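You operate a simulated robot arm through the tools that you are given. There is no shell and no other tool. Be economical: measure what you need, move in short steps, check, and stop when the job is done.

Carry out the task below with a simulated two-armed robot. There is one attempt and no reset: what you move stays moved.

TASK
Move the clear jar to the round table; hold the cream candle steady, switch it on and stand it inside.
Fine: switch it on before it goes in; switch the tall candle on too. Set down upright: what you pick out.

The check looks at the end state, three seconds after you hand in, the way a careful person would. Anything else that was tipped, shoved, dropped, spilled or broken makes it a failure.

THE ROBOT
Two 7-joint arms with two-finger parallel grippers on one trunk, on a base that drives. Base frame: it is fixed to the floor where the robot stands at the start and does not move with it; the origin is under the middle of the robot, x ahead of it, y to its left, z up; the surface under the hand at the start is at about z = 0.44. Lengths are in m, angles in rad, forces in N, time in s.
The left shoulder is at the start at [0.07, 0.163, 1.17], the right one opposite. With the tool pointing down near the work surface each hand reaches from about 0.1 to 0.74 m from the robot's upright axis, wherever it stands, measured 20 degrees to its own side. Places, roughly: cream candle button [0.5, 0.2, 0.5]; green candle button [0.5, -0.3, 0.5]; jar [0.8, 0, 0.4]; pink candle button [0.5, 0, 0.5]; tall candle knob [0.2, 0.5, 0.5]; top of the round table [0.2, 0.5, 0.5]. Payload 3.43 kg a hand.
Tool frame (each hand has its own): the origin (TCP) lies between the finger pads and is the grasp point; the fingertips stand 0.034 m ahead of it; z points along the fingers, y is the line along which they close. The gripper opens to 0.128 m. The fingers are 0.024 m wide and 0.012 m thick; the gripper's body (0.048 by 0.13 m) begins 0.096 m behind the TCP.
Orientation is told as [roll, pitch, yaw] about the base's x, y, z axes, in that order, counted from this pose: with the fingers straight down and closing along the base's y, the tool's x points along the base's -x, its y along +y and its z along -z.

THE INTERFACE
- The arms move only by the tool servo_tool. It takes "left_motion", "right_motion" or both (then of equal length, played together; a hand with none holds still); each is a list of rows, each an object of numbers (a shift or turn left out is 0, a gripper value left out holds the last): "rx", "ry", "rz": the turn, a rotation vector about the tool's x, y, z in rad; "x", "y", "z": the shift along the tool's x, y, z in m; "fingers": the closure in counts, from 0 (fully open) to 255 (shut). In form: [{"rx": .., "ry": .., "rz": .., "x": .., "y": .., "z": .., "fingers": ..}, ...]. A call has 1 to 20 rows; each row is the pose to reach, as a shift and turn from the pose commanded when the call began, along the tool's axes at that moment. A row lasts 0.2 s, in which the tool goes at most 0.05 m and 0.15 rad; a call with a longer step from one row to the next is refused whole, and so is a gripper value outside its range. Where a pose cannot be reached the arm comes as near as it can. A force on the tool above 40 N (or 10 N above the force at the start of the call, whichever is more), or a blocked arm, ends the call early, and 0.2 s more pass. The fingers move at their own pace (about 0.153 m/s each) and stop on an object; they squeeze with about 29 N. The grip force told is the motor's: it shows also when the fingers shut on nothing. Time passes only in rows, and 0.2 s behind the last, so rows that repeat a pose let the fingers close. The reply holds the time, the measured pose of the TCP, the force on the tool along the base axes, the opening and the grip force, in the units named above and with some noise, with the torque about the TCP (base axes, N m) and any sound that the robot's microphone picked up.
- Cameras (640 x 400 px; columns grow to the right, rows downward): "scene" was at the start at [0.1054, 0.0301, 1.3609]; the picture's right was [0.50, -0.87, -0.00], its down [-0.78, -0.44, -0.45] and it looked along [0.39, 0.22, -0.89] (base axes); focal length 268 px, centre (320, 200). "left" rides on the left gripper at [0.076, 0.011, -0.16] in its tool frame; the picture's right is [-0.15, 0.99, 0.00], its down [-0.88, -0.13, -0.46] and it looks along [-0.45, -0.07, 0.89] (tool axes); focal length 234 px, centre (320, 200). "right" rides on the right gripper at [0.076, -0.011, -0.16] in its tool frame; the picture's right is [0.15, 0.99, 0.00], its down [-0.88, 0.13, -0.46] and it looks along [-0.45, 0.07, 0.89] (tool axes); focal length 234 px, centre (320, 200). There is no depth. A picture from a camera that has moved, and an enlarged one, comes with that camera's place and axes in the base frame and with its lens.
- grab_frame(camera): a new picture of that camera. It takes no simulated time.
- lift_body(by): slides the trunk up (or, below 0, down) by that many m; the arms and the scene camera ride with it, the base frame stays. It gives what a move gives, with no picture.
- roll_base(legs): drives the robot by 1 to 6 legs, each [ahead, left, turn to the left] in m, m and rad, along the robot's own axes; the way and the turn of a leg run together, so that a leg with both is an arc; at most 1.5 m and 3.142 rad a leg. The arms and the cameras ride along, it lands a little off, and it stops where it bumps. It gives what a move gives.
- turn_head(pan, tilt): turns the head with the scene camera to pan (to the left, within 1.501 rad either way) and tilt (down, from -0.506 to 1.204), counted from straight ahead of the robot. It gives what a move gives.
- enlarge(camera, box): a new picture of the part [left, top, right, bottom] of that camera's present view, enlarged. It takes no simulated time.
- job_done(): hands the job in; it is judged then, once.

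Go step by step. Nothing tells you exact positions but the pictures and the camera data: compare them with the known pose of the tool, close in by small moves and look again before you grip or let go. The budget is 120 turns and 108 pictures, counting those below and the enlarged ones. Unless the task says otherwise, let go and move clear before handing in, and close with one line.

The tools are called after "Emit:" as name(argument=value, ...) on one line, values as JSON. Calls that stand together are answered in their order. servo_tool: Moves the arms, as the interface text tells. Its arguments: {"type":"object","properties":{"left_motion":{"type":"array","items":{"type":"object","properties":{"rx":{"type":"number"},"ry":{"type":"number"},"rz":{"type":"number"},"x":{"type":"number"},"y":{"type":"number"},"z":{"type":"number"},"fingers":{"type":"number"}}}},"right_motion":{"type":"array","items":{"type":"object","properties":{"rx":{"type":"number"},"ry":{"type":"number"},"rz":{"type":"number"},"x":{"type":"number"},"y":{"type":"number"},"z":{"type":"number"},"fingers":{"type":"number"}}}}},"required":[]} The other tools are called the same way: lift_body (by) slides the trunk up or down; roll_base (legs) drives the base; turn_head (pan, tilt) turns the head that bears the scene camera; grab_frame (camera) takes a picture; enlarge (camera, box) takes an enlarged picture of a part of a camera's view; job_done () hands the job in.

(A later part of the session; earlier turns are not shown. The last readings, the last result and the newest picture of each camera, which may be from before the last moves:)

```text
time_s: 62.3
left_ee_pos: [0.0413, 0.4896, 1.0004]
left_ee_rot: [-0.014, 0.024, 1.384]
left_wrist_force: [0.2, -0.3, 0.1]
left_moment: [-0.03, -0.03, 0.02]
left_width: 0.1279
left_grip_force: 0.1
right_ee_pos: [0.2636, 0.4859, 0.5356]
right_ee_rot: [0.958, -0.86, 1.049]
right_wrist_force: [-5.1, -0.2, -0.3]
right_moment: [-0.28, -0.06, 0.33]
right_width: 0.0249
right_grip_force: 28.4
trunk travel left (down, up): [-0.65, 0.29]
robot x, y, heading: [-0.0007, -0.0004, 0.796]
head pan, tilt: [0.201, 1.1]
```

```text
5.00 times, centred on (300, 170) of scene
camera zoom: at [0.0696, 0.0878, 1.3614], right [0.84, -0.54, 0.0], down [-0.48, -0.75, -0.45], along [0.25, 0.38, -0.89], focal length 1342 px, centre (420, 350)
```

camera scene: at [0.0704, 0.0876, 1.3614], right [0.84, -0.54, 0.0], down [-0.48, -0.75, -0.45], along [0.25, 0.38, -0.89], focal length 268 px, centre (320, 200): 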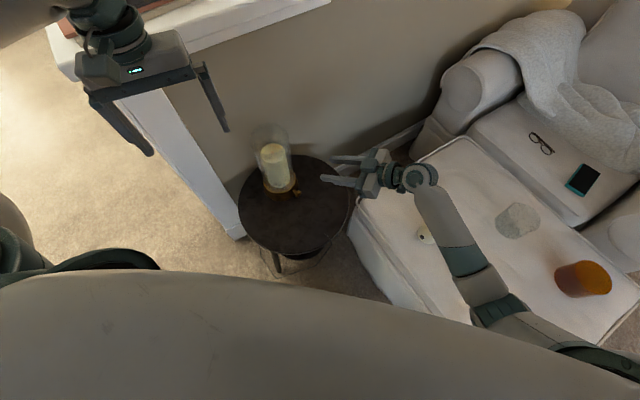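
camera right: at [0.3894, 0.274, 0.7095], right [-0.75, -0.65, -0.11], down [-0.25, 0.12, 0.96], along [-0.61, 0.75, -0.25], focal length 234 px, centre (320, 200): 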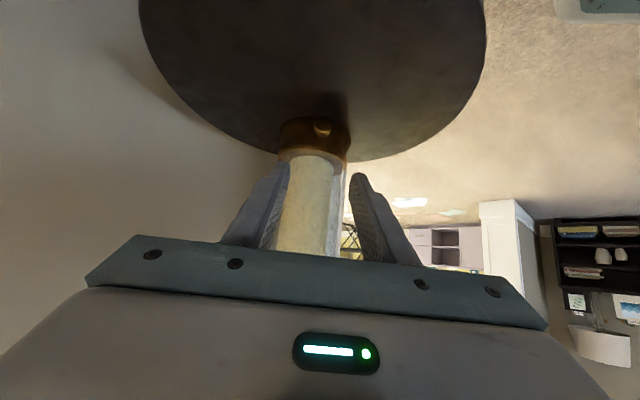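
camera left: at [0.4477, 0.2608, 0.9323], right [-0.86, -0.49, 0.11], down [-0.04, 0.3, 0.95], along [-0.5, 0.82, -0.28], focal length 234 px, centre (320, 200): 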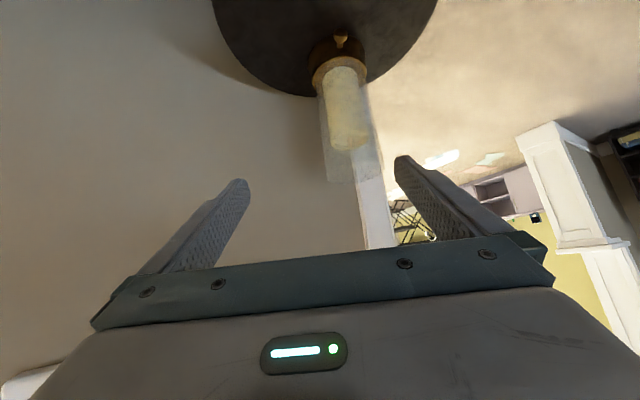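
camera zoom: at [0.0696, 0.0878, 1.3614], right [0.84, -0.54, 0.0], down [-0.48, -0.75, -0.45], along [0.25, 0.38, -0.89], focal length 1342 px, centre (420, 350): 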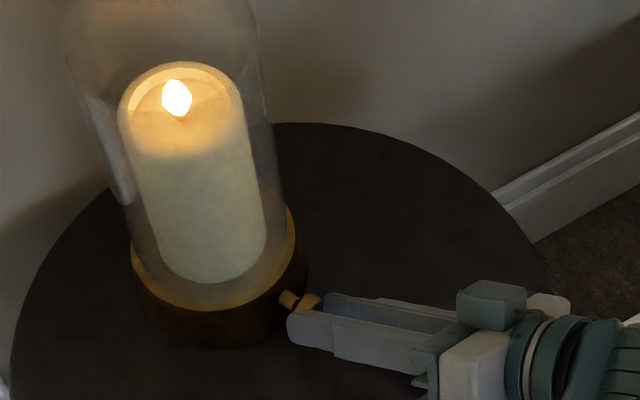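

The tall candle is lit (clockwise works). While I still hold the knob, I gently slide the lamp back toward its original place in two checked stages.

Emit:
servo_tool(right_motion=[{"x": 0.0032, "y": 0.0063, "z": 0.0026}, {"x": 0.0063, "y": 0.0127, "z": 0.0053}, {"x": 0.0095, "y": 0.019, "z": 0.0079}])

Emit:
enlarge(camera="scene", box=[250, 130, 350, 210])

```text
time_s: 63.1
left_ee_pos: [0.0433, 0.4891, 1.0004]
left_ee_rot: [-0.014, 0.025, 1.384]
left_wrist_force: [-0.3, 0.2, 0.2]
left_moment: [0.03, 0.03, 0.01]
left_width: 0.1278
left_grip_force: 0.1
right_ee_pos: [0.2432, 0.4815, 0.5349]
right_ee_rot: [0.955, -0.862, 1.048]
right_wrist_force: [4.9, 0.5, 3.4]
right_moment: [0.37, 0.12, -0.42]
right_width: 0.0241
right_grip_force: 29.1
trunk travel left (down, up): [-0.65, 0.29]
robot x, y, heading: [-0.0022, -0.0013, 0.796]
head pan, tilt: [0.201, 1.1]
```

```text
5.00 times, centred on (300, 170) of scene
camera zoom: at [0.0707, 0.0872, 1.3614], right [0.84, -0.54, 0.0], down [-0.48, -0.75, -0.45], along [0.25, 0.38, -0.89], focal length 1342 px, centre (420, 350)
```

zoom: 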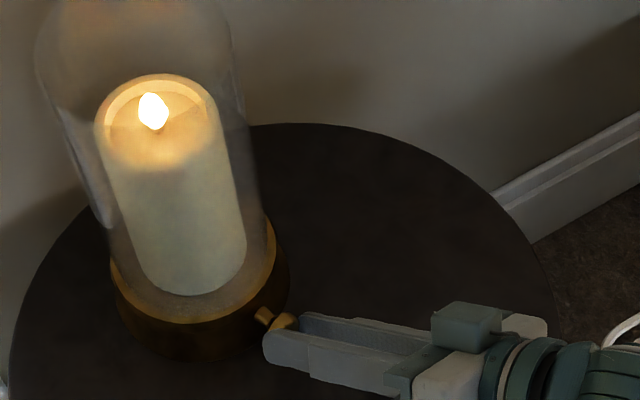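

Sliding smoothly and upright. Second half.

Emit:
servo_tool(right_motion=[{"x": 0.0032, "y": 0.0063, "z": 0.0026}, {"x": 0.0063, "y": 0.0127, "z": 0.0053}, {"x": 0.0095, "y": 0.019, "z": 0.0079}, {"x": 0.011, "y": 0.022, "z": 0.0095}])

Emit:
enlarge(camera="scene", box=[230, 120, 350, 220])

```text
time_s: 64.1
left_ee_pos: [0.0435, 0.4896, 1.0009]
left_ee_rot: [-0.015, 0.025, 1.384]
left_wrist_force: [0.2, 0.5, 0.2]
left_moment: [0.0, -0.03, -0.01]
left_width: 0.1283
left_grip_force: 0.1
right_ee_pos: [0.2181, 0.4781, 0.5354]
right_ee_rot: [0.957, -0.862, 1.048]
right_wrist_force: [7.6, 2.0, 8.1]
right_moment: [0.57, 0.14, -0.54]
right_width: 0.0239
right_grip_force: 28.4
trunk travel left (down, up): [-0.65, 0.29]
robot x, y, heading: [-0.0021, -0.0002, 0.791]
head pan, tilt: [0.201, 1.1]
```

```text
4.00 times, centred on (290, 170) of scene
camera zoom: at [0.0707, 0.0871, 1.3615], right [0.84, -0.54, 0.0], down [-0.48, -0.75, -0.45], along [0.25, 0.38, -0.89], focal length 1074 px, centre (440, 320)
```

zoom: 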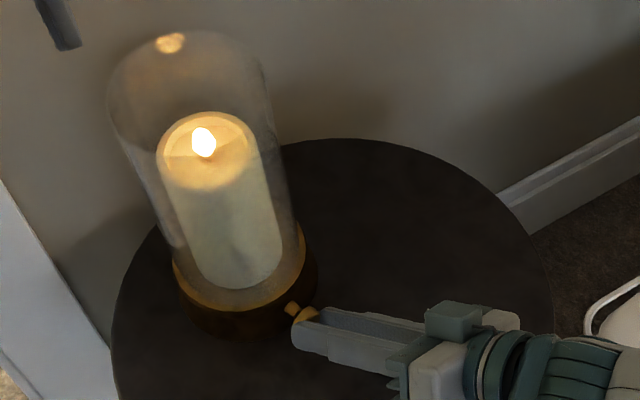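

Lamp is within ~1–2 cm of its original spot and lit. Release and withdraw.

Emit:
servo_tool(right_motion=[{"fingers": 215}, {"fingers": 190}, {"fingers": 185}, {"z": -0.03}, {"z": -0.07}, {"z": -0.11}, {"z": -0.15}])

Emit:
servo_tool(right_motion=[{"x": -0.04, "y": 0.02, "z": -0.02}, {"x": -0.08, "y": 0.04, "z": -0.04}, {"x": -0.12, "y": 0.06, "z": -0.06}])

Emit:
grab_frame(camera="scene")

```text
time_s: 65.7
left_ee_pos: [0.0433, 0.4877, 1.0012]
left_ee_rot: [-0.013, 0.023, 1.385]
left_wrist_force: [0.2, 0.4, 0.3]
left_moment: [0.02, 0.0, 0.0]
left_width: 0.1282
left_grip_force: 0.0
right_ee_pos: [0.2908, 0.3595, 0.5948]
right_ee_rot: [0.956, -0.862, 1.049]
right_wrist_force: [-0.1, -0.3, 0.5]
right_moment: [0.01, 0.03, -0.02]
right_width: 0.0354
right_grip_force: 0.2
trunk travel left (down, up): [-0.65, 0.29]
robot x, y, heading: [0.003, -0.0045, 0.796]
head pan, tilt: [0.201, 1.1]
```

```text
time_s: 66.5
left_ee_pos: [0.0417, 0.4902, 1.001]
left_ee_rot: [-0.014, 0.026, 1.384]
left_wrist_force: [0.5, -0.3, -0.2]
left_moment: [0.0, 0.01, 0.01]
left_width: 0.1283
left_grip_force: 0.1
right_ee_pos: [0.3114, 0.3648, 0.7386]
right_ee_rot: [0.953, -0.86, 1.048]
right_wrist_force: [0.0, 0.5, 0.2]
right_moment: [0.03, 0.01, -0.03]
right_width: 0.035
right_grip_force: 0.1
trunk travel left (down, up): [-0.65, 0.29]
robot x, y, heading: [-0.0029, -0.0, 0.797]
head pan, tilt: [0.201, 1.1]
```

```text
44 pictures are left
camera scene: at [0.07, 0.0875, 1.3613], right [0.84, -0.54, 0.0], down [-0.48, -0.75, -0.45], along [0.25, 0.38, -0.89], focal length 268 px, centre (320, 200)
```

scene: 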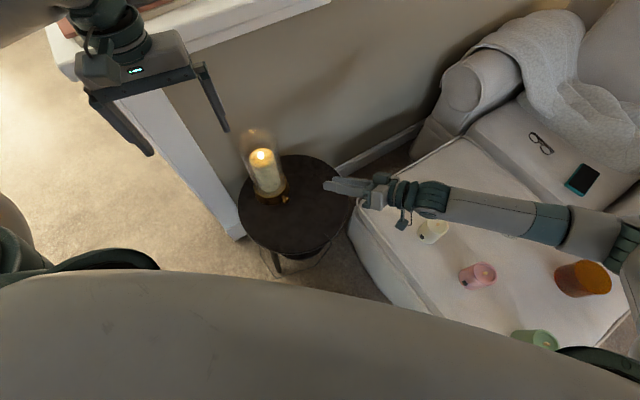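

Tall candle is lit and upright. Now return the right hand to a fingers-down pose away from the lamp.

Emit:
servo_tool(right_motion=[{"rx": 0.061, "rz": -0.12}, {"rx": 0.122, "rz": -0.24}, {"rx": 0.184, "rz": -0.361}, {"rx": 0.245, "rz": -0.481, "fingers": 0}])

Emit:
servo_tool(right_motion=[{"ry": 0.14}, {"ry": 0.28}, {"ry": 0.42}, {"ry": 0.56}, {"ry": 0.7}, {"ry": 0.84}, {"ry": 0.98}, {"ry": 1.1}])

Emit:
servo_tool(right_motion=[{"x": 0.03, "y": -0.015, "z": -0.01, "rz": 0.13}, {"x": 0.06, "y": -0.03, "z": -0.02, "rz": 0.26}, {"x": 0.09, "y": -0.045, "z": -0.03, "rz": 0.39}, {"x": 0.12, "y": -0.06, "z": -0.04, "rz": 0.52}, {"x": 0.15, "y": -0.075, "z": -0.05, "rz": 0.65}, {"x": 0.18, "y": -0.09, "z": -0.05, "rz": 0.78}, {"x": 0.21, "y": -0.105, "z": -0.05, "rz": 0.92}, {"x": 0.246, "y": -0.125, "z": -0.05, "rz": 1.06}])

```text
time_s: 67.5
left_ee_pos: [0.0429, 0.4893, 1.0011]
left_ee_rot: [-0.014, 0.025, 1.384]
left_wrist_force: [-1.0, 0.4, 0.8]
left_moment: [-0.04, 0.02, 0.0]
left_width: 0.1281
left_grip_force: 0.0
right_ee_pos: [0.3115, 0.3662, 0.7384]
right_ee_rot: [0.044, -1.109, 1.825]
right_wrist_force: [-0.2, 0.4, -0.3]
right_moment: [0.04, -0.01, -0.01]
right_width: 0.1282
right_grip_force: 0.0
trunk travel left (down, up): [-0.65, 0.29]
robot x, y, heading: [0.0011, -0.003, 0.798]
head pan, tilt: [0.201, 1.1]
```

```text
time_s: 69.3
left_ee_pos: [0.0426, 0.4909, 1.0001]
left_ee_rot: [-0.013, 0.026, 1.385]
left_wrist_force: [0.8, -0.3, 0.4]
left_moment: [-0.04, 0.0, 0.0]
left_width: 0.1275
left_grip_force: 0.1
right_ee_pos: [0.311, 0.365, 0.7381]
right_ee_rot: [0.022, -0.004, 1.864]
right_wrist_force: [1.3, 0.1, 0.7]
right_moment: [0.01, 0.04, 0.02]
right_width: 0.128
right_grip_force: 0.1
trunk travel left (down, up): [-0.65, 0.29]
robot x, y, heading: [0.0033, 0.0009, 0.795]
head pan, tilt: [0.201, 1.1]
```

```text
time_s: 71.1
left_ee_pos: [0.0433, 0.489, 1.0011]
left_ee_rot: [-0.014, 0.024, 1.385]
left_wrist_force: [0.3, 0.3, -0.5]
left_moment: [0.02, 0.0, -0.02]
left_width: 0.1279
left_grip_force: 0.1
right_ee_pos: [0.5018, 0.1631, 0.7838]
right_ee_rot: [0.021, 0.013, 0.804]
right_wrist_force: [0.2, -0.8, -0.7]
right_moment: [-0.01, 0.02, -0.02]
right_width: 0.1279
right_grip_force: 0.1
trunk travel left (down, up): [-0.65, 0.29]
robot x, y, heading: [-0.0024, -0.005, 0.795]
head pan, tilt: [0.201, 1.1]
```

Now turn to heading 0.35 and drive ~0.1 m forward toward the ottoman, lower the trunk a bit for reach, and look at the jar.

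Emit:
roll_base(legs=[[0, 0, -0.45], [0.09, -0.033, 0]])

Emit:
lift_body(by=-0.12)

Emit:
turn_head(pan=-0.2, tilt=0.9)

Emit:
grab_frame(camera="scene")

Emit:
grab_frame(camera="right")

```text
time_s: 73.6
left_ee_pos: [0.3527, 0.4178, 1.0005]
left_ee_rot: [-0.014, 0.025, 0.923]
left_wrist_force: [0.5, -0.4, -0.5]
left_moment: [0.04, 0.03, -0.01]
left_width: 0.1278
left_grip_force: 0.1
right_ee_pos: [0.6177, -0.0778, 0.7817]
right_ee_rot: [0.019, 0.016, 0.341]
right_wrist_force: [0.1, -0.9, -0.4]
right_moment: [0.0, 0.02, 0.02]
right_width: 0.1278
right_grip_force: 0.0
trunk travel left (down, up): [-0.65, 0.29]
robot x, y, heading: [0.0966, -0.0047, 0.334]
head pan, tilt: [0.201, 1.1]
```

```text
time_s: 75.1
left_ee_pos: [0.3634, 0.39, 0.891]
left_ee_rot: [0.004, 0.003, 0.91]
left_wrist_force: [0.0, 0.3, 0.1]
left_moment: [-0.03, -0.01, -0.03]
left_width: 0.1278
left_grip_force: 0.1
right_ee_pos: [0.6215, -0.1029, 0.6611]
right_ee_rot: [0.044, 0.005, 0.329]
right_wrist_force: [0.4, -0.1, -0.9]
right_moment: [-0.01, -0.01, 0.0]
right_width: 0.1281
right_grip_force: 0.0
trunk travel left (down, up): [-0.53, 0.41]
robot x, y, heading: [0.102, -0.004, 0.32]
head pan, tilt: [0.201, 1.1]
```

```text
time_s: 75.9
left_ee_pos: [0.3617, 0.3898, 0.8923]
left_ee_rot: [0.004, 0.003, 0.908]
left_wrist_force: [-0.2, -0.2, 0.3]
left_moment: [-0.03, -0.01, -0.01]
left_width: 0.1279
left_grip_force: 0.1
right_ee_pos: [0.6211, -0.1045, 0.6607]
right_ee_rot: [0.044, 0.008, 0.328]
right_wrist_force: [-0.2, 0.4, 0.3]
right_moment: [0.02, 0.01, 0.02]
right_width: 0.1281
right_grip_force: 0.1
trunk travel left (down, up): [-0.53, 0.41]
robot x, y, heading: [0.0975, -0.0008, 0.32]
head pan, tilt: [-0.201, 0.901]
```

```text
43 pictures are left
camera scene: at [0.226, -0.0199, 1.256], right [0.12, -0.99, -0.03], down [-0.78, -0.07, -0.62], along [0.61, 0.1, -0.78], focal length 268 px, centre (320, 200)
```

scene: 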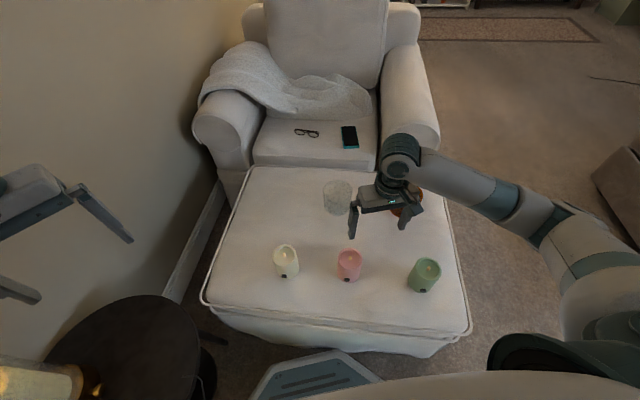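

```text
42 pictures are left
camera right: at [0.5561, -0.1446, 0.8212], right [-0.46, 0.89, 0.04], down [0.8, 0.39, 0.46], along [0.39, 0.24, -0.89], focal length 234 px, centre (320, 200)
```

right: 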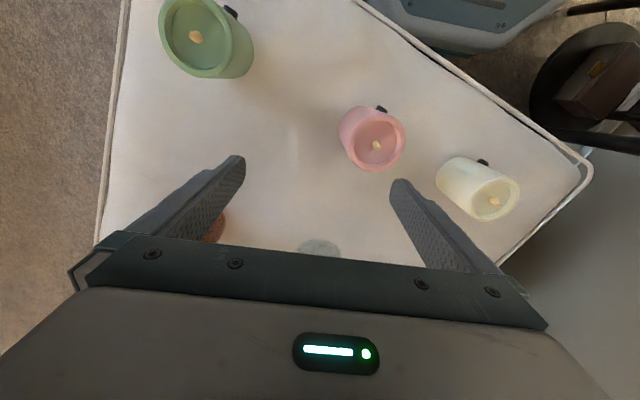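

The lowering tilted the robot slightly – the left arm likely rests on the half-wall ledge. I raise the trunk again.

Emit:
lift_body(by=0.12)

Emit:
turn_head(pan=1.0, tilt=0.8)

Emit:
grab_frame(camera="scene")

```text
time_s: 77.4
left_ee_pos: [0.3522, 0.4191, 1.0011]
left_ee_rot: [-0.014, 0.025, 0.924]
left_wrist_force: [1.0, 0.5, -0.4]
left_moment: [-0.06, 0.02, -0.02]
left_width: 0.1283
left_grip_force: 0.1
right_ee_pos: [0.6175, -0.0777, 0.7829]
right_ee_rot: [0.017, 0.014, 0.342]
right_wrist_force: [-0.7, 0.4, 0.2]
right_moment: [0.01, -0.02, 0.0]
right_width: 0.128
right_grip_force: 0.0
trunk travel left (down, up): [-0.65, 0.29]
robot x, y, heading: [0.0967, -0.0001, 0.333]
head pan, tilt: [-0.201, 0.901]
```

```text
time_s: 78.8
left_ee_pos: [0.3525, 0.4178, 1.0006]
left_ee_rot: [-0.015, 0.025, 0.922]
left_wrist_force: [0.0, 0.0, 0.4]
left_moment: [-0.04, 0.0, -0.02]
left_width: 0.1279
left_grip_force: 0.1
right_ee_pos: [0.6181, -0.0783, 0.7815]
right_ee_rot: [0.017, 0.013, 0.342]
right_wrist_force: [1.0, 0.1, 0.7]
right_moment: [0.01, 0.0, 0.0]
right_width: 0.1282
right_grip_force: 0.1
trunk travel left (down, up): [-0.65, 0.29]
robot x, y, heading: [0.0937, -0.002, 0.335]
head pan, tilt: [1.0, 0.799]
```

```text
41 pictures are left
camera scene: at [0.1627, 0.092, 1.3831], right [0.97, -0.24, 0.0], down [-0.17, -0.7, -0.7], along [0.16, 0.68, -0.72], focal length 268 px, centre (320, 200)
```

scene: 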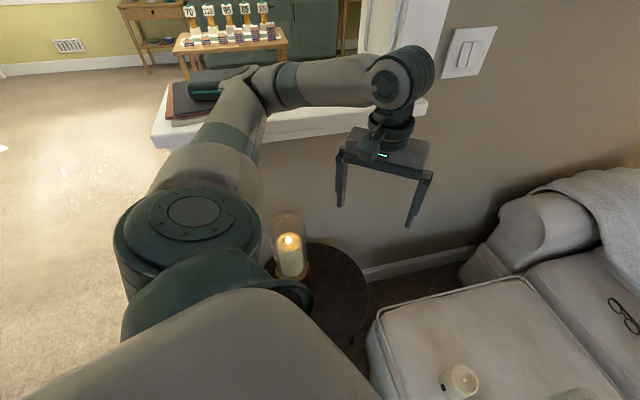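

The left elbow was over the ledge (books still look in place). I bring the left hand forward over the ottoman to pull that elbow in, then lower the trunk.

Emit:
servo_tool(left_motion=[{"y": -0.03, "rz": 0.08}, {"y": -0.06, "rz": 0.16}, {"y": -0.09, "x": -0.002, "rz": 0.24}, {"y": -0.12, "x": -0.004, "rz": 0.32}, {"y": -0.15, "x": -0.005, "rz": 0.4}, {"y": -0.18, "x": -0.006, "rz": 0.48}, {"y": -0.21, "x": -0.008, "rz": 0.54}, {"y": -0.244, "x": -0.009, "rz": 0.59}])

Emit:
grab_frame(camera="scene")

```text
time_s: 80.6
left_ee_pos: [0.5531, 0.278, 1.0037]
left_ee_rot: [-0.024, 0.011, 0.332]
left_wrist_force: [0.7, -0.1, 0.7]
left_moment: [-0.01, 0.04, 0.0]
left_width: 0.1282
left_grip_force: 0.1
right_ee_pos: [0.6176, -0.0792, 0.7818]
right_ee_rot: [0.019, 0.016, 0.347]
right_wrist_force: [-0.3, -1.2, -0.8]
right_moment: [0.0, 0.05, 0.0]
right_width: 0.128
right_grip_force: 0.0
trunk travel left (down, up): [-0.65, 0.29]
robot x, y, heading: [0.094, -0.0025, 0.335]
head pan, tilt: [1.0, 0.799]
```

```text
40 pictures are left
camera scene: at [0.1639, 0.0909, 1.3831], right [0.97, -0.23, 0.0], down [-0.17, -0.7, -0.7], along [0.16, 0.68, -0.72], focal length 268 px, centre (320, 200)
```

scene: 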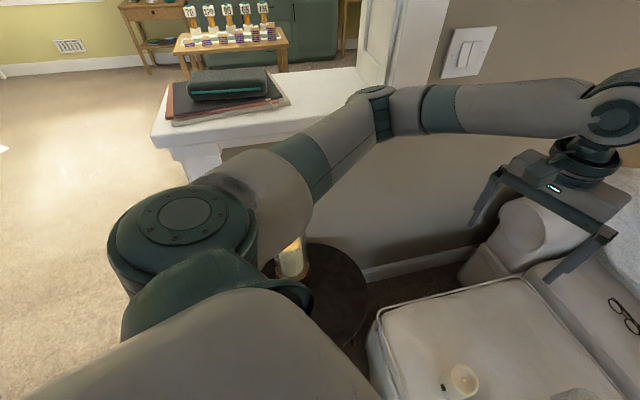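

Left arm is clear of the books. Move the right hand toward the jar for a wrist view.

Emit:
servo_tool(right_motion=[{"x": -0.04, "y": 0.003}, {"x": -0.08, "y": 0.006, "z": 0.02}, {"x": -0.12, "y": 0.009, "z": 0.03}, {"x": -0.154, "y": 0.012, "z": 0.04}])

Emit:
grab_frame(camera="right")

```text
time_s: 81.6
left_ee_pos: [0.5524, 0.2804, 1.0019]
left_ee_rot: [-0.027, 0.015, 0.334]
left_wrist_force: [-0.1, -0.8, -0.4]
left_moment: [-0.03, 0.0, 0.0]
left_width: 0.1279
left_grip_force: 0.1
right_ee_pos: [0.7604, -0.0148, 0.74]
right_ee_rot: [0.019, 0.014, 0.342]
right_wrist_force: [0.1, 0.4, -0.3]
right_moment: [0.0, -0.03, 0.0]
right_width: 0.128
right_grip_force: 0.0
trunk travel left (down, up): [-0.65, 0.29]
robot x, y, heading: [0.0934, 0.0019, 0.339]
head pan, tilt: [1.0, 0.799]
```

```text
39 pictures are left
camera right: at [0.6962, -0.0524, 0.9012], right [-0.47, 0.88, 0.02], down [0.79, 0.41, 0.44], along [0.38, 0.22, -0.9], focal length 234 px, centre (320, 200)
```

right: 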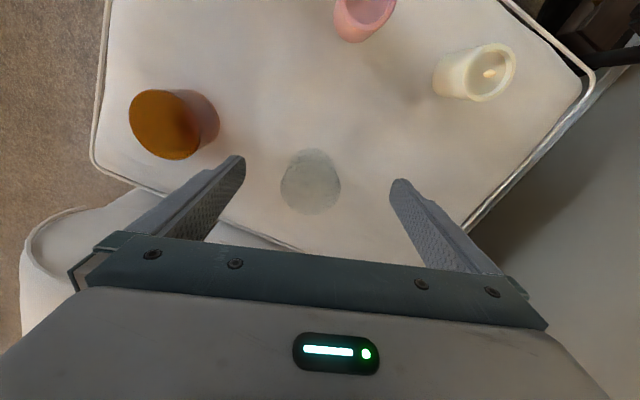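

Emit:
enlarge(camera="right", box=[250, 130, 370, 230])

```text
4.00 times, centred on (310, 180) of right
camera zoom: at [0.6962, -0.0524, 0.9012], right [-0.47, 0.88, 0.02], down [0.79, 0.41, 0.44], along [0.38, 0.22, -0.9], focal length 937 px, centre (360, 280)
```

zoom: 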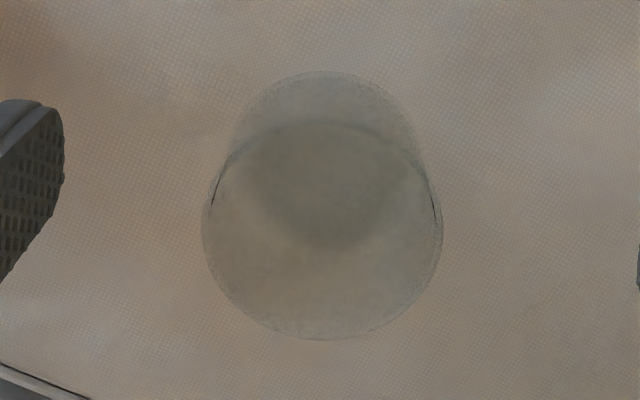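

The jar appears open-topped (rim wider on top), centre about (0.839, 0.014), radius ~0.052. I level the hand and move above it.

Emit:
servo_tool(right_motion=[{"rx": 0.019, "ry": -0.014}, {"rx": 0.019, "ry": -0.014, "x": -0.042}, {"rx": 0.019, "ry": -0.014, "x": -0.0837, "z": 0.02}, {"rx": 0.019, "ry": -0.014, "x": -0.0837, "z": 0.06}, {"rx": 0.019, "ry": -0.014, "x": -0.0837, "z": 0.1}, {"rx": 0.019, "ry": -0.014, "x": -0.0837, "z": 0.12}])

Emit:
turn_head(pan=-0.25, tilt=0.75)

Emit:
enlarge(camera="scene", box=[250, 120, 410, 240])

```text
time_s: 83.0
left_ee_pos: [0.5524, 0.2804, 1.0036]
left_ee_rot: [-0.026, 0.011, 0.332]
left_wrist_force: [0.1, 0.8, 0.1]
left_moment: [0.01, -0.02, 0.03]
left_width: 0.128
left_grip_force: 0.1
right_ee_pos: [0.8361, 0.0145, 0.62]
right_ee_rot: [-0.002, 0.001, 0.345]
right_wrist_force: [-0.2, 0.4, 0.2]
right_moment: [0.03, 0.0, -0.01]
right_width: 0.1277
right_grip_force: 0.1
trunk travel left (down, up): [-0.65, 0.29]
robot x, y, heading: [0.0972, -0.0009, 0.335]
head pan, tilt: [1.0, 0.799]
```

```text
time_s: 84.5
left_ee_pos: [0.552, 0.2798, 1.0033]
left_ee_rot: [-0.025, 0.014, 0.334]
left_wrist_force: [-0.6, 1.0, 0.3]
left_moment: [0.02, 0.04, 0.01]
left_width: 0.128
left_grip_force: 0.2
right_ee_pos: [0.8356, 0.0139, 0.6206]
right_ee_rot: [-0.002, 0.001, 0.339]
right_wrist_force: [-0.3, -1.5, -0.7]
right_moment: [-0.01, 0.02, 0.04]
right_width: 0.128
right_grip_force: 0.1
trunk travel left (down, up): [-0.65, 0.29]
robot x, y, heading: [0.0964, -0.0015, 0.332]
head pan, tilt: [-0.25, 0.75]
```

```text
3.33 times, centred on (330, 180) of scene
camera zoom: at [0.2264, 0.0207, 1.3871], right [0.08, -1.0, 0.0], down [-0.68, -0.06, -0.73], along [0.73, 0.06, -0.68], focal length 895 px, centre (287, 267)
```

zoom: 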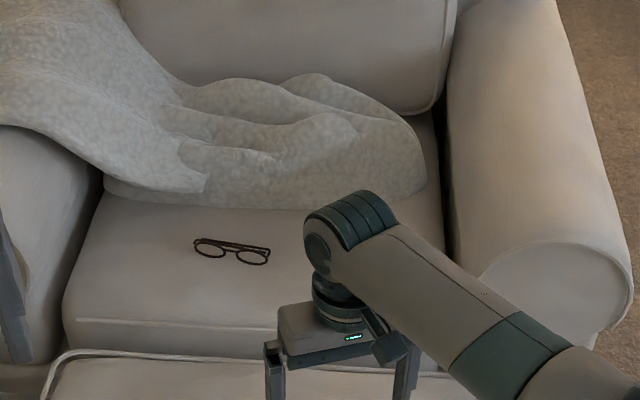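

Emit:
enlarge(camera="scene", box=[290, 200, 390, 275])

```text
5.33 times, centred on (340, 238) of scene
camera zoom: at [0.2264, 0.0207, 1.3871], right [0.08, -1.0, 0.0], down [-0.68, -0.06, -0.73], along [0.73, 0.06, -0.68], focal length 1432 px, centre (213, 0)
```

zoom: 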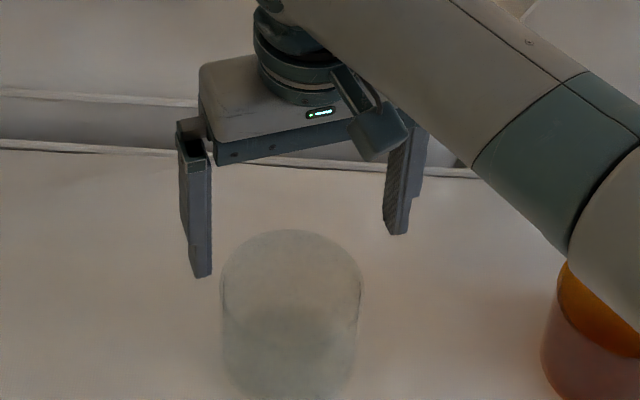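

Alignment is good across the fingers. Descend around the jar and check.

Emit:
servo_tool(right_motion=[{"x": -0.005, "z": 0.03}, {"x": -0.005, "z": 0.06}, {"x": -0.005, "z": 0.09}, {"x": -0.005, "z": 0.115}])

Emit:
grab_frame(camera="right")

```text
time_s: 85.5
left_ee_pos: [0.5533, 0.2804, 1.0028]
left_ee_rot: [-0.027, 0.011, 0.332]
left_wrist_force: [-0.4, -0.1, -0.9]
left_moment: [-0.01, 0.01, -0.01]
left_width: 0.1282
left_grip_force: 0.0
right_ee_pos: [0.8386, 0.0174, 0.5057]
right_ee_rot: [-0.002, 0.0, 0.342]
right_wrist_force: [0.3, 0.3, -0.5]
right_moment: [-0.03, -0.02, 0.02]
right_width: 0.1278
right_grip_force: 0.0
trunk travel left (down, up): [-0.65, 0.29]
robot x, y, heading: [0.0947, 0.0002, 0.331]
head pan, tilt: [-0.25, 0.75]
```

```text
35 pictures are left
camera right: at [0.7704, -0.019, 0.6661], right [-0.47, 0.88, 0.0], down [0.78, 0.42, 0.46], along [0.4, 0.21, -0.89], focal length 234 px, centre (320, 200)
```

right: 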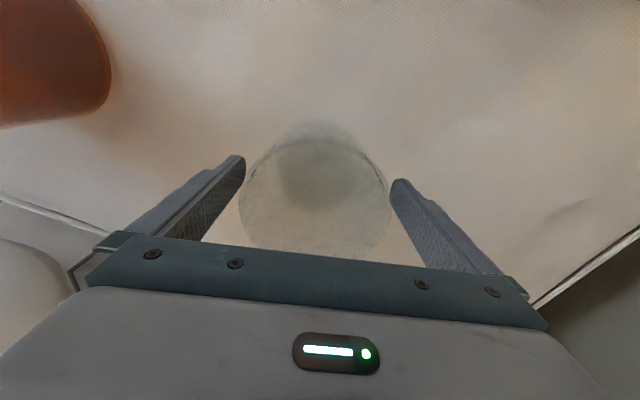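

Jar is centred between the fingers. Close and lift slightly.

Emit:
servo_tool(right_motion=[{"z": 0.008}, {"z": 0.008, "fingers": 60}, {"z": 0.008, "fingers": 90}, {"z": 0.008, "fingers": 110}, {"z": 0.008, "fingers": 110}])

Emit:
servo_tool(right_motion=[{"z": -0.02}, {"z": -0.05}, {"z": -0.09}, {"z": -0.13}, {"z": -0.17}])

Emit:
enlarge(camera="scene", box=[270, 170, 390, 260])

```text
time_s: 86.7
left_ee_pos: [0.5505, 0.2807, 1.0046]
left_ee_rot: [-0.026, 0.011, 0.332]
left_wrist_force: [-0.7, -0.1, 0.3]
left_moment: [0.0, 0.01, 0.02]
left_width: 0.128
left_grip_force: 0.0
right_ee_pos: [0.8327, 0.0146, 0.5014]
right_ee_rot: [-0.002, 0.001, 0.341]
right_wrist_force: [1.6, -0.3, 21.5]
right_moment: [0.57, 0.02, -0.25]
right_width: 0.1027
right_grip_force: 29.3
right hand out of reach, approached as far as the arm can: row 1, 2, 3, 4, 5
trunk travel left (down, up): [-0.65, 0.29]
robot x, y, heading: [0.0967, -0.0018, 0.332]
head pan, tilt: [-0.25, 0.75]
```

```text
time_s: 87.9
left_ee_pos: [0.5527, 0.2806, 1.0032]
left_ee_rot: [-0.025, 0.013, 0.334]
left_wrist_force: [-0.1, 0.3, 0.5]
left_moment: [0.03, 0.01, 0.0]
left_width: 0.128
left_grip_force: 0.1
right_ee_pos: [0.8333, 0.0157, 0.6722]
right_ee_rot: [-0.004, 0.0, 0.342]
right_wrist_force: [-0.2, -1.3, -3.7]
right_moment: [0.02, 0.03, -0.02]
right_width: 0.1025
right_grip_force: 28.8
trunk travel left (down, up): [-0.65, 0.29]
robot x, y, heading: [0.096, -0.0029, 0.333]
head pan, tilt: [-0.25, 0.75]
```

```text
4.44 times, centred on (330, 215) of scene
camera zoom: at [0.2263, 0.0207, 1.3871], right [0.08, -1.0, 0.0], down [-0.68, -0.06, -0.73], along [0.73, 0.06, -0.68], focal length 1193 px, centre (276, 133)
```

zoom: 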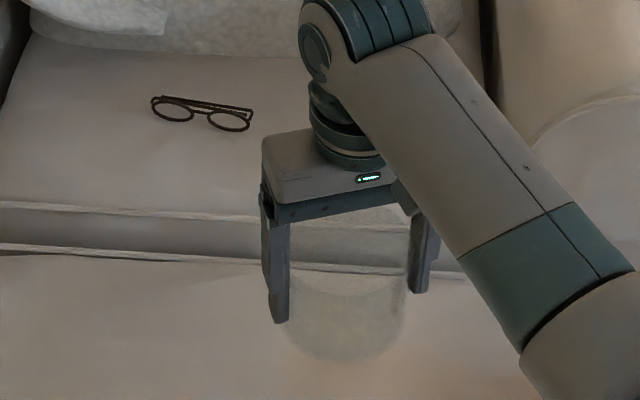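

The jar is held (≈3.7 N). I retract the hand, back the base to the original spot and turn toward the table.

Emit:
servo_tool(right_motion=[{"x": 0.04, "z": -0.03}, {"x": 0.08, "z": -0.06}, {"x": 0.12, "z": -0.09}, {"x": 0.16, "z": -0.1}])

Emit:
roll_base(legs=[[-0.09, 0.033, 0], [0, 0, 0.22]])

Emit:
turn_head(pan=0.2, tilt=1.0)

Emit:
grab_frame(camera="scene")

```text
time_s: 88.9
left_ee_pos: [0.55, 0.28, 1.0034]
left_ee_rot: [-0.025, 0.013, 0.332]
left_wrist_force: [-0.3, -0.4, 0.3]
left_moment: [0.03, 0.0, -0.02]
left_width: 0.128
left_grip_force: 0.1
right_ee_pos: [0.6804, -0.0398, 0.7693]
right_ee_rot: [-0.001, 0.001, 0.342]
right_wrist_force: [0.2, -0.1, -2.6]
right_moment: [-0.01, 0.01, -0.02]
right_width: 0.1028
right_grip_force: 29.3
trunk travel left (down, up): [-0.65, 0.29]
robot x, y, heading: [0.0954, -0.0016, 0.338]
head pan, tilt: [-0.25, 0.75]
```

```text
time_s: 90.8
left_ee_pos: [0.3872, 0.3736, 1.0029]
left_ee_rot: [-0.024, 0.011, 0.55]
left_wrist_force: [0.0, -0.1, 0.4]
left_moment: [0.03, 0.03, -0.01]
left_width: 0.128
left_grip_force: 0.1
right_ee_pos: [0.582, 0.0892, 0.7679]
right_ee_rot: [0.0, 0.002, 0.556]
right_wrist_force: [-0.1, 0.5, -3.0]
right_moment: [0.0, 0.02, 0.0]
right_width: 0.1025
right_grip_force: 28.8
trunk travel left (down, up): [-0.65, 0.29]
robot x, y, heading: [0.0009, -0.0007, 0.549]
head pan, tilt: [-0.25, 0.75]
```

```text
time_s: 91.7
left_ee_pos: [0.3865, 0.3723, 1.0027]
left_ee_rot: [-0.026, 0.012, 0.548]
left_wrist_force: [0.5, 0.0, -0.5]
left_moment: [0.02, 0.0, 0.02]
left_width: 0.1282
left_grip_force: 0.1
right_ee_pos: [0.5825, 0.0887, 0.767]
right_ee_rot: [0.0, 0.004, 0.559]
right_wrist_force: [-0.1, 0.7, -3.3]
right_moment: [-0.01, 0.04, -0.01]
right_width: 0.1023
right_grip_force: 28.4
trunk travel left (down, up): [-0.65, 0.29]
robot x, y, heading: [0.0015, 0.0021, 0.549]
head pan, tilt: [0.201, 1.0]
```

```text
33 pictures are left
camera scene: at [0.0953, 0.0724, 1.368], right [0.68, -0.73, 0.0], down [-0.62, -0.57, -0.54], along [0.4, 0.37, -0.84], focal length 268 px, centre (320, 200)
```

scene: 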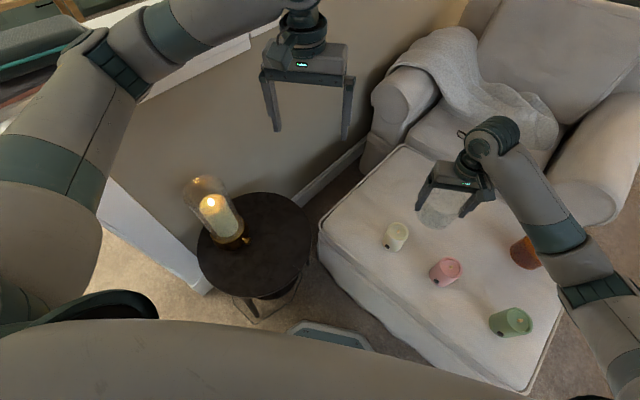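

Left hand moves forward out of the way, then the right hand carries the jar over the table's free area near (0.30, 0.395).

Emit:
servo_tool(left_motion=[{"x": -0.04, "z": -0.01}, {"x": -0.08, "z": -0.02}, {"x": -0.12, "z": -0.03}, {"x": -0.15, "z": -0.03}])

Emit:
servo_tool(right_motion=[{"x": 0.008, "y": 0.041}, {"x": 0.016, "y": 0.082}, {"x": 0.023, "y": 0.123}, {"x": 0.031, "y": 0.164}, {"x": 0.039, "y": 0.205}, {"x": 0.047, "y": 0.246}, {"x": 0.055, "y": 0.287}, {"x": 0.062, "y": 0.328}, {"x": 0.07, "y": 0.369}, {"x": 0.0774, "y": 0.409}])

Emit:
grab_frame(camera="scene")

Emit:
grab_frame(camera="right")

```text
time_s: 92.7
left_ee_pos: [0.5153, 0.4525, 1.03]
left_ee_rot: [-0.023, 0.013, 0.548]
left_wrist_force: [1.1, -0.2, -0.4]
left_moment: [0.0, 0.02, -0.03]
left_width: 0.128
left_grip_force: 0.1
right_ee_pos: [0.5824, 0.089, 0.7677]
right_ee_rot: [-0.002, 0.001, 0.559]
right_wrist_force: [0.1, -1.0, -3.1]
right_moment: [0.0, 0.04, -0.01]
right_width: 0.1026
right_grip_force: 28.7
trunk travel left (down, up): [-0.65, 0.29]
robot x, y, heading: [-0.0013, 0.0031, 0.554]
head pan, tilt: [0.201, 1.0]
```

```text
time_s: 94.9
left_ee_pos: [0.5149, 0.4522, 1.0306]
left_ee_rot: [-0.025, 0.011, 0.549]
left_wrist_force: [-0.3, 0.3, 0.7]
left_moment: [0.0, -0.04, 0.01]
left_width: 0.1279
left_grip_force: 0.0
right_ee_pos: [0.2999, 0.3967, 0.7679]
right_ee_rot: [-0.004, 0.0, 0.558]
right_wrist_force: [0.2, 0.2, -3.6]
right_moment: [-0.05, 0.02, 0.0]
right_width: 0.1027
right_grip_force: 28.6
trunk travel left (down, up): [-0.65, 0.29]
robot x, y, heading: [-0.0006, -0.0035, 0.549]
head pan, tilt: [0.201, 1.0]
```

```text
32 pictures are left
camera scene: at [0.0937, 0.0739, 1.368], right [0.68, -0.73, 0.0], down [-0.62, -0.57, -0.54], along [0.4, 0.37, -0.84], focal length 268 px, centre (320, 200)
```

scene: 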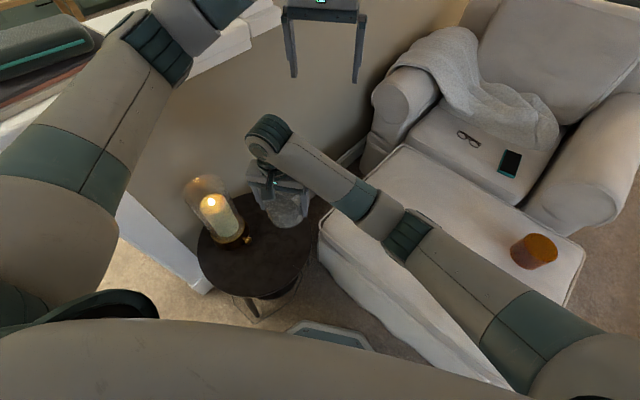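

```text
31 pictures are left
camera right: at [0.2409, 0.3477, 0.9273], right [-0.65, 0.76, 0.0], down [0.68, 0.58, 0.46], along [0.35, 0.29, -0.89], focal length 234 px, centre (320, 200)
```

right: 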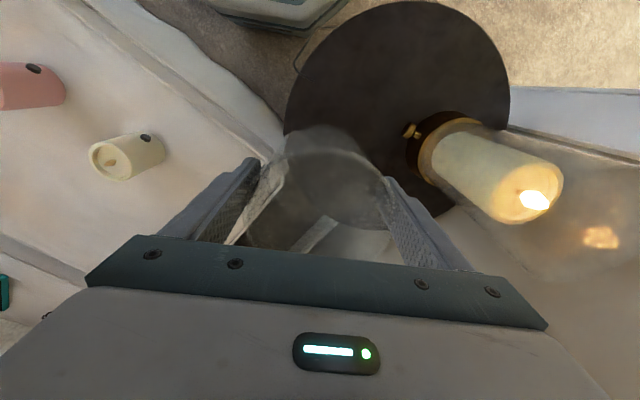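

The spot is a bit near the table's edge (centre ≈ (0.2265, 0.508), R 0.197). I shift to about (0.285, 0.415), yaw the fingers away from the knob, and lower.

Emit:
servo_tool(right_motion=[{"x": 0.001, "y": 0.008, "rz": 0.12}, {"x": 0.002, "y": 0.016, "rz": 0.24}, {"x": 0.003, "y": 0.0232, "rz": 0.36}, {"x": 0.003, "y": 0.0232, "rz": 0.36, "z": 0.04}, {"x": 0.003, "y": 0.0232, "rz": 0.36, "z": 0.08}, {"x": 0.003, "y": 0.0232, "rz": 0.36, "z": 0.12}, {"x": 0.003, "y": 0.0232, "rz": 0.36, "z": 0.16}, {"x": 0.003, "y": 0.0232, "rz": 0.36, "z": 0.175}])

Emit:
enlarge(camera="scene", box=[180, 140, 340, 260])

Emit:
grab_frame(camera="right")

```text
time_s: 96.9
left_ee_pos: [0.5149, 0.4519, 1.0307]
left_ee_rot: [-0.025, 0.012, 0.55]
left_wrist_force: [-0.4, 0.6, 0.3]
left_moment: [0.03, -0.01, 0.04]
left_width: 0.128
left_grip_force: 0.1
right_ee_pos: [0.395, 0.3962, 0.6075]
right_ee_rot: [-0.036, -0.135, 0.146]
right_wrist_force: [-0.4, 0.1, -3.2]
right_moment: [-0.03, 0.0, 0.02]
right_width: 0.1028
right_grip_force: 28.8
trunk travel left (down, up): [-0.65, 0.29]
robot x, y, heading: [0.0027, -0.0002, 0.55]
head pan, tilt: [0.201, 1.0]
stopped in row 8 (right hand): the arm was blocked; the commanded pose is now the measured one
```

```text
3.33 times, centred on (260, 200) of scene
camera zoom: at [0.0952, 0.0727, 1.368], right [0.68, -0.73, 0.0], down [-0.62, -0.57, -0.54], along [0.39, 0.37, -0.84], focal length 895 px, centre (520, 200)
```

zoom: 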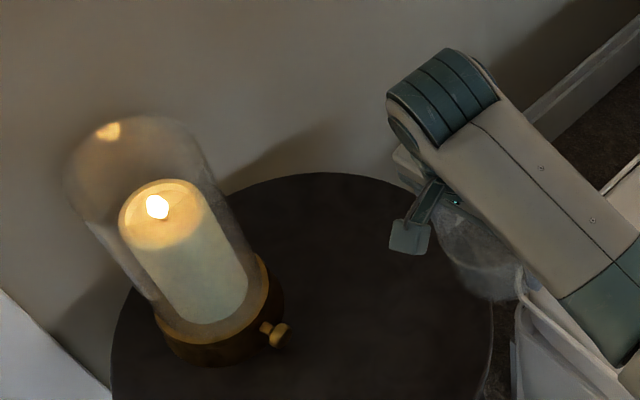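

```text
29 pictures are left
camera right: at [0.3005, 0.3771, 0.756], right [-0.28, 0.96, -0.05], down [0.78, 0.26, 0.56], along [0.56, 0.12, -0.82], focal length 234 px, centre (320, 200)
```

right: 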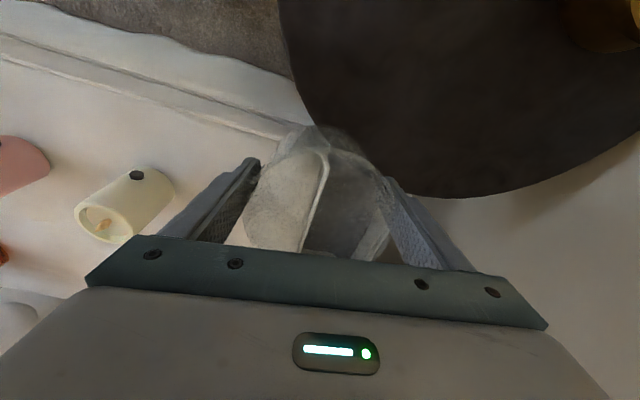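

The arm ran into a limit at that yaw and drifted to x≈0.395. I raise the hand, restore its level and yaw, and will turn the base further so the table is more frontal.

Emit:
servo_tool(right_motion=[{"z": -0.04}, {"z": -0.08, "ry": 0.06}, {"z": -0.12, "ry": 0.13}, {"z": -0.15, "ry": 0.135, "rx": -0.036}])

Emit:
servo_tool(right_motion=[{"rz": -0.13}, {"rz": -0.26}, {"rz": -0.4}])

Emit:
grab_frame(camera="scene")

```text
time_s: 97.9
left_ee_pos: [0.5151, 0.4516, 1.0316]
left_ee_rot: [-0.025, 0.013, 0.551]
left_wrist_force: [0.6, -0.1, -0.2]
left_moment: [0.04, 0.03, 0.02]
left_width: 0.1278
left_grip_force: 0.1
right_ee_pos: [0.3692, 0.3996, 0.7569]
right_ee_rot: [0.008, 0.008, 0.148]
right_wrist_force: [0.5, -0.7, -2.5]
right_moment: [-0.01, 0.07, -0.03]
right_width: 0.1026
right_grip_force: 28.7
trunk travel left (down, up): [-0.65, 0.29]
robot x, y, heading: [0.0022, -0.0004, 0.549]
head pan, tilt: [0.201, 1.0]
```

```text
time_s: 98.7
left_ee_pos: [0.514, 0.4505, 1.0303]
left_ee_rot: [-0.026, 0.014, 0.551]
left_wrist_force: [-0.3, 0.3, -1.1]
left_moment: [-0.03, 0.01, 0.0]
left_width: 0.1279
left_grip_force: 0.0
right_ee_pos: [0.3699, 0.3996, 0.7562]
right_ee_rot: [0.006, 0.004, 0.549]
right_wrist_force: [0.4, -0.3, -2.4]
right_moment: [-0.04, 0.04, 0.01]
right_width: 0.1026
right_grip_force: 28.8
trunk travel left (down, up): [-0.65, 0.29]
robot x, y, heading: [0.0017, -0.0018, 0.547]
head pan, tilt: [0.201, 1.0]
```

```text
28 pictures are left
camera scene: at [0.0949, 0.0729, 1.368], right [0.68, -0.73, 0.0], down [-0.62, -0.57, -0.54], along [0.4, 0.37, -0.84], focal length 268 px, centre (320, 200)
```

scene: 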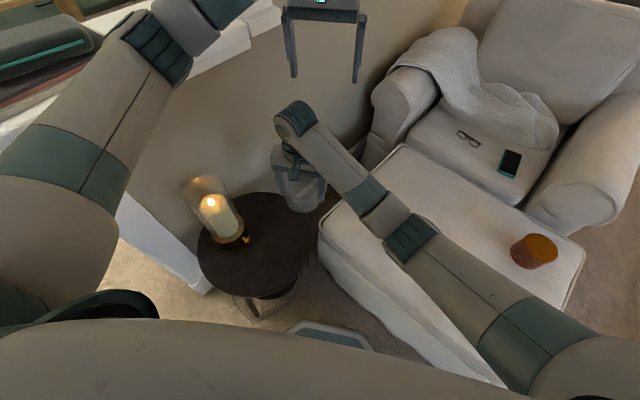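

Pull the right hand back from the lamp, raise and retract the left hand, then turn the base by +0.3.

Emit:
servo_tool(left_motion=[{"x": 0.03, "z": -0.03}, {"x": 0.065, "z": -0.06}, {"x": 0.1, "z": -0.09}, {"x": 0.14, "z": -0.11}, {"x": 0.18, "z": -0.12}, {"x": 0.2, "z": -0.12}], right_motion=[{"x": 0.009, "y": -0.033}, {"x": 0.018, "y": -0.067}, {"x": 0.027, "y": -0.1}, {"x": 0.035, "y": -0.133}, {"x": 0.044, "y": -0.167}, {"x": 0.053, "y": -0.2}])

Emit:
roll_base(legs=[[0, 0, 0.3]])

Emit:
turn_head(pan=0.0, tilt=1.1)

Emit:
grab_frame(camera="scene")

```text
time_s: 100.1
left_ee_pos: [0.3437, 0.3486, 1.1546]
left_ee_rot: [-0.025, 0.012, 0.55]
left_wrist_force: [-0.6, 0.2, 0.4]
left_moment: [0.04, -0.01, 0.01]
left_width: 0.1279
left_grip_force: 0.0
right_ee_pos: [0.4307, 0.2011, 0.7565]
right_ee_rot: [0.008, 0.003, 0.547]
right_wrist_force: [-1.1, 0.2, -2.7]
right_moment: [0.02, 0.04, -0.03]
right_width: 0.1025
right_grip_force: 29.0
trunk travel left (down, up): [-0.65, 0.29]
robot x, y, heading: [0.0012, 0.0003, 0.549]
head pan, tilt: [0.201, 1.0]
```

```text
time_s: 101.4
left_ee_pos: [0.2248, 0.4368, 1.1546]
left_ee_rot: [-0.025, 0.014, 0.849]
left_wrist_force: [-1.5, 0.1, 0.0]
left_moment: [-0.02, -0.03, -0.01]
left_width: 0.1279
left_grip_force: 0.1
right_ee_pos: [0.3511, 0.3192, 0.7565]
right_ee_rot: [0.006, 0.0, 0.846]
right_wrist_force: [0.1, -0.2, -3.4]
right_moment: [-0.1, 0.0, -0.03]
right_width: 0.1029
right_grip_force: 28.3
trunk travel left (down, up): [-0.65, 0.29]
robot x, y, heading: [0.0005, 0.0018, 0.847]
head pan, tilt: [0.201, 1.0]
```

```text
time_s: 102.2
left_ee_pos: [0.2256, 0.4364, 1.1542]
left_ee_rot: [-0.024, 0.012, 0.849]
left_wrist_force: [1.0, 0.2, 0.1]
left_moment: [0.0, -0.01, 0.01]
left_width: 0.128
left_grip_force: 0.1
right_ee_pos: [0.3514, 0.3199, 0.756]
right_ee_rot: [0.007, 0.002, 0.845]
right_wrist_force: [0.6, 0.0, -2.5]
right_moment: [-0.04, 0.02, 0.0]
right_width: 0.1031
right_grip_force: 29.5
trunk travel left (down, up): [-0.65, 0.29]
robot x, y, heading: [0.0015, 0.0039, 0.844]
head pan, tilt: [0.0, 1.1]
```

```text
27 pictures are left
camera scene: at [0.0764, 0.0839, 1.3614], right [0.75, -0.66, 0.0], down [-0.59, -0.67, -0.45], along [0.3, 0.34, -0.89], focal length 268 px, centre (320, 200)
```

scene: 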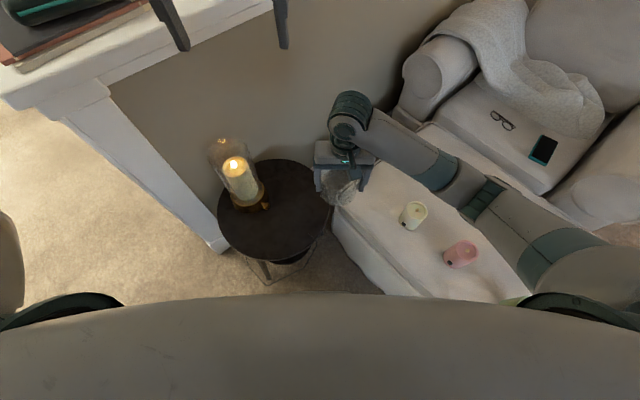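

Good view. Move the jar above (0.285, 0.415) with yaw ≈1.45 (fingers clear of the knob), then lower most of the way.

Emit:
servo_tool(right_motion=[{"x": -0.006, "y": 0.025, "rz": -0.12}, {"x": -0.012, "y": 0.05, "rz": -0.24}, {"x": -0.018, "y": 0.075, "rz": -0.36}, {"x": -0.024, "y": 0.1, "rz": -0.48}, {"x": -0.027, "y": 0.1128, "rz": -0.6}])

Emit:
servo_tool(right_motion=[{"z": 0.04}, {"z": 0.08}, {"z": 0.12}, {"z": 0.16}])

Emit:
enlarge(camera="scene", box=[200, 120, 360, 280])

Emit:
grab_frame(camera="right")

```text
time_s: 103.4
left_ee_pos: [0.2249, 0.4372, 1.1541]
left_ee_rot: [-0.024, 0.011, 0.847]
left_wrist_force: [-0.8, -0.5, -1.1]
left_moment: [0.01, -0.02, 0.0]
left_width: 0.1283
left_grip_force: 0.1
right_ee_pos: [0.2859, 0.4141, 0.7578]
right_ee_rot: [0.007, -0.002, 1.448]
right_wrist_force: [-1.0, 0.0, -2.7]
right_moment: [-0.01, -0.01, -0.02]
right_width: 0.1022
right_grip_force: 29.2
trunk travel left (down, up): [-0.65, 0.29]
robot x, y, heading: [0.001, 0.0015, 0.846]
head pan, tilt: [0.0, 1.1]
```

```text
time_s: 104.4
left_ee_pos: [0.226, 0.4354, 1.1534]
left_ee_rot: [-0.025, 0.011, 0.848]
left_wrist_force: [0.5, 0.2, 0.7]
left_moment: [-0.01, -0.02, 0.01]
left_width: 0.1279
left_grip_force: 0.1
right_ee_pos: [0.2837, 0.4124, 0.5942]
right_ee_rot: [0.007, -0.003, 1.446]
right_wrist_force: [-0.3, -0.4, -1.8]
right_moment: [-0.04, -0.02, 0.0]
right_width: 0.1017
right_grip_force: 28.9
trunk travel left (down, up): [-0.65, 0.29]
robot x, y, heading: [0.0015, -0.001, 0.848]
head pan, tilt: [0.0, 1.1]
```

```text
2.50 times, centred on (280, 200) of scene
camera zoom: at [0.0763, 0.0843, 1.3614], right [0.75, -0.66, 0.0], down [-0.59, -0.67, -0.45], along [0.3, 0.34, -0.89], focal length 671 px, centre (420, 200)
```

zoom: 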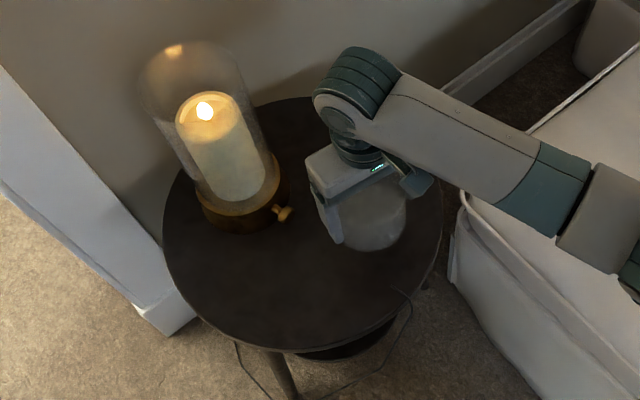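

```text
25 pictures are left
camera right: at [0.2871, 0.3363, 0.7543], right [-1.0, -0.02, 0.01], down [-0.02, 0.89, 0.46], along [-0.02, 0.46, -0.89], focal length 234 px, centre (320, 200)
```

right: 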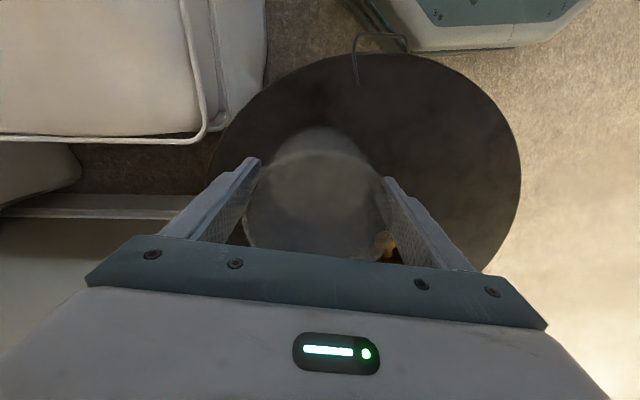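

Well placed. Lower in small steps until contact.

Emit:
servo_tool(right_motion=[{"z": 0.006}, {"z": 0.012}, {"z": 0.018}, {"z": 0.022}])

```text
time_s: 105.4
left_ee_pos: [0.2254, 0.4364, 1.1538]
left_ee_rot: [-0.025, 0.012, 0.847]
left_wrist_force: [-1.0, -0.2, -0.7]
left_moment: [0.01, -0.01, 0.0]
left_width: 0.1281
left_grip_force: 0.2
right_ee_pos: [0.2844, 0.4128, 0.5736]
right_ee_rot: [0.009, -0.001, 1.446]
right_wrist_force: [0.0, 0.4, -2.3]
right_moment: [-0.05, 0.01, 0.01]
right_width: 0.102
right_grip_force: 28.5
trunk travel left (down, up): [-0.65, 0.29]
robot x, y, heading: [0.0017, -0.001, 0.847]
head pan, tilt: [0.0, 1.1]
```

Emit:
servo_tool(right_motion=[{"z": 0.003}, {"z": 0.006}, {"z": 0.009}])

```text
time_s: 106.2
left_ee_pos: [0.2251, 0.4359, 1.1532]
left_ee_rot: [-0.024, 0.012, 0.85]
left_wrist_force: [-0.3, 0.1, -0.5]
left_moment: [-0.01, -0.01, 0.01]
left_width: 0.1279
left_grip_force: 0.1
right_ee_pos: [0.2833, 0.4145, 0.565]
right_ee_rot: [0.007, -0.002, 1.445]
right_wrist_force: [-0.3, 0.2, -2.6]
right_moment: [-0.01, 0.02, 0.0]
right_width: 0.1015
right_grip_force: 29.0
trunk travel left (down, up): [-0.65, 0.29]
robot x, y, heading: [-0.0003, -0.0055, 0.845]
head pan, tilt: [0.0, 1.1]
```

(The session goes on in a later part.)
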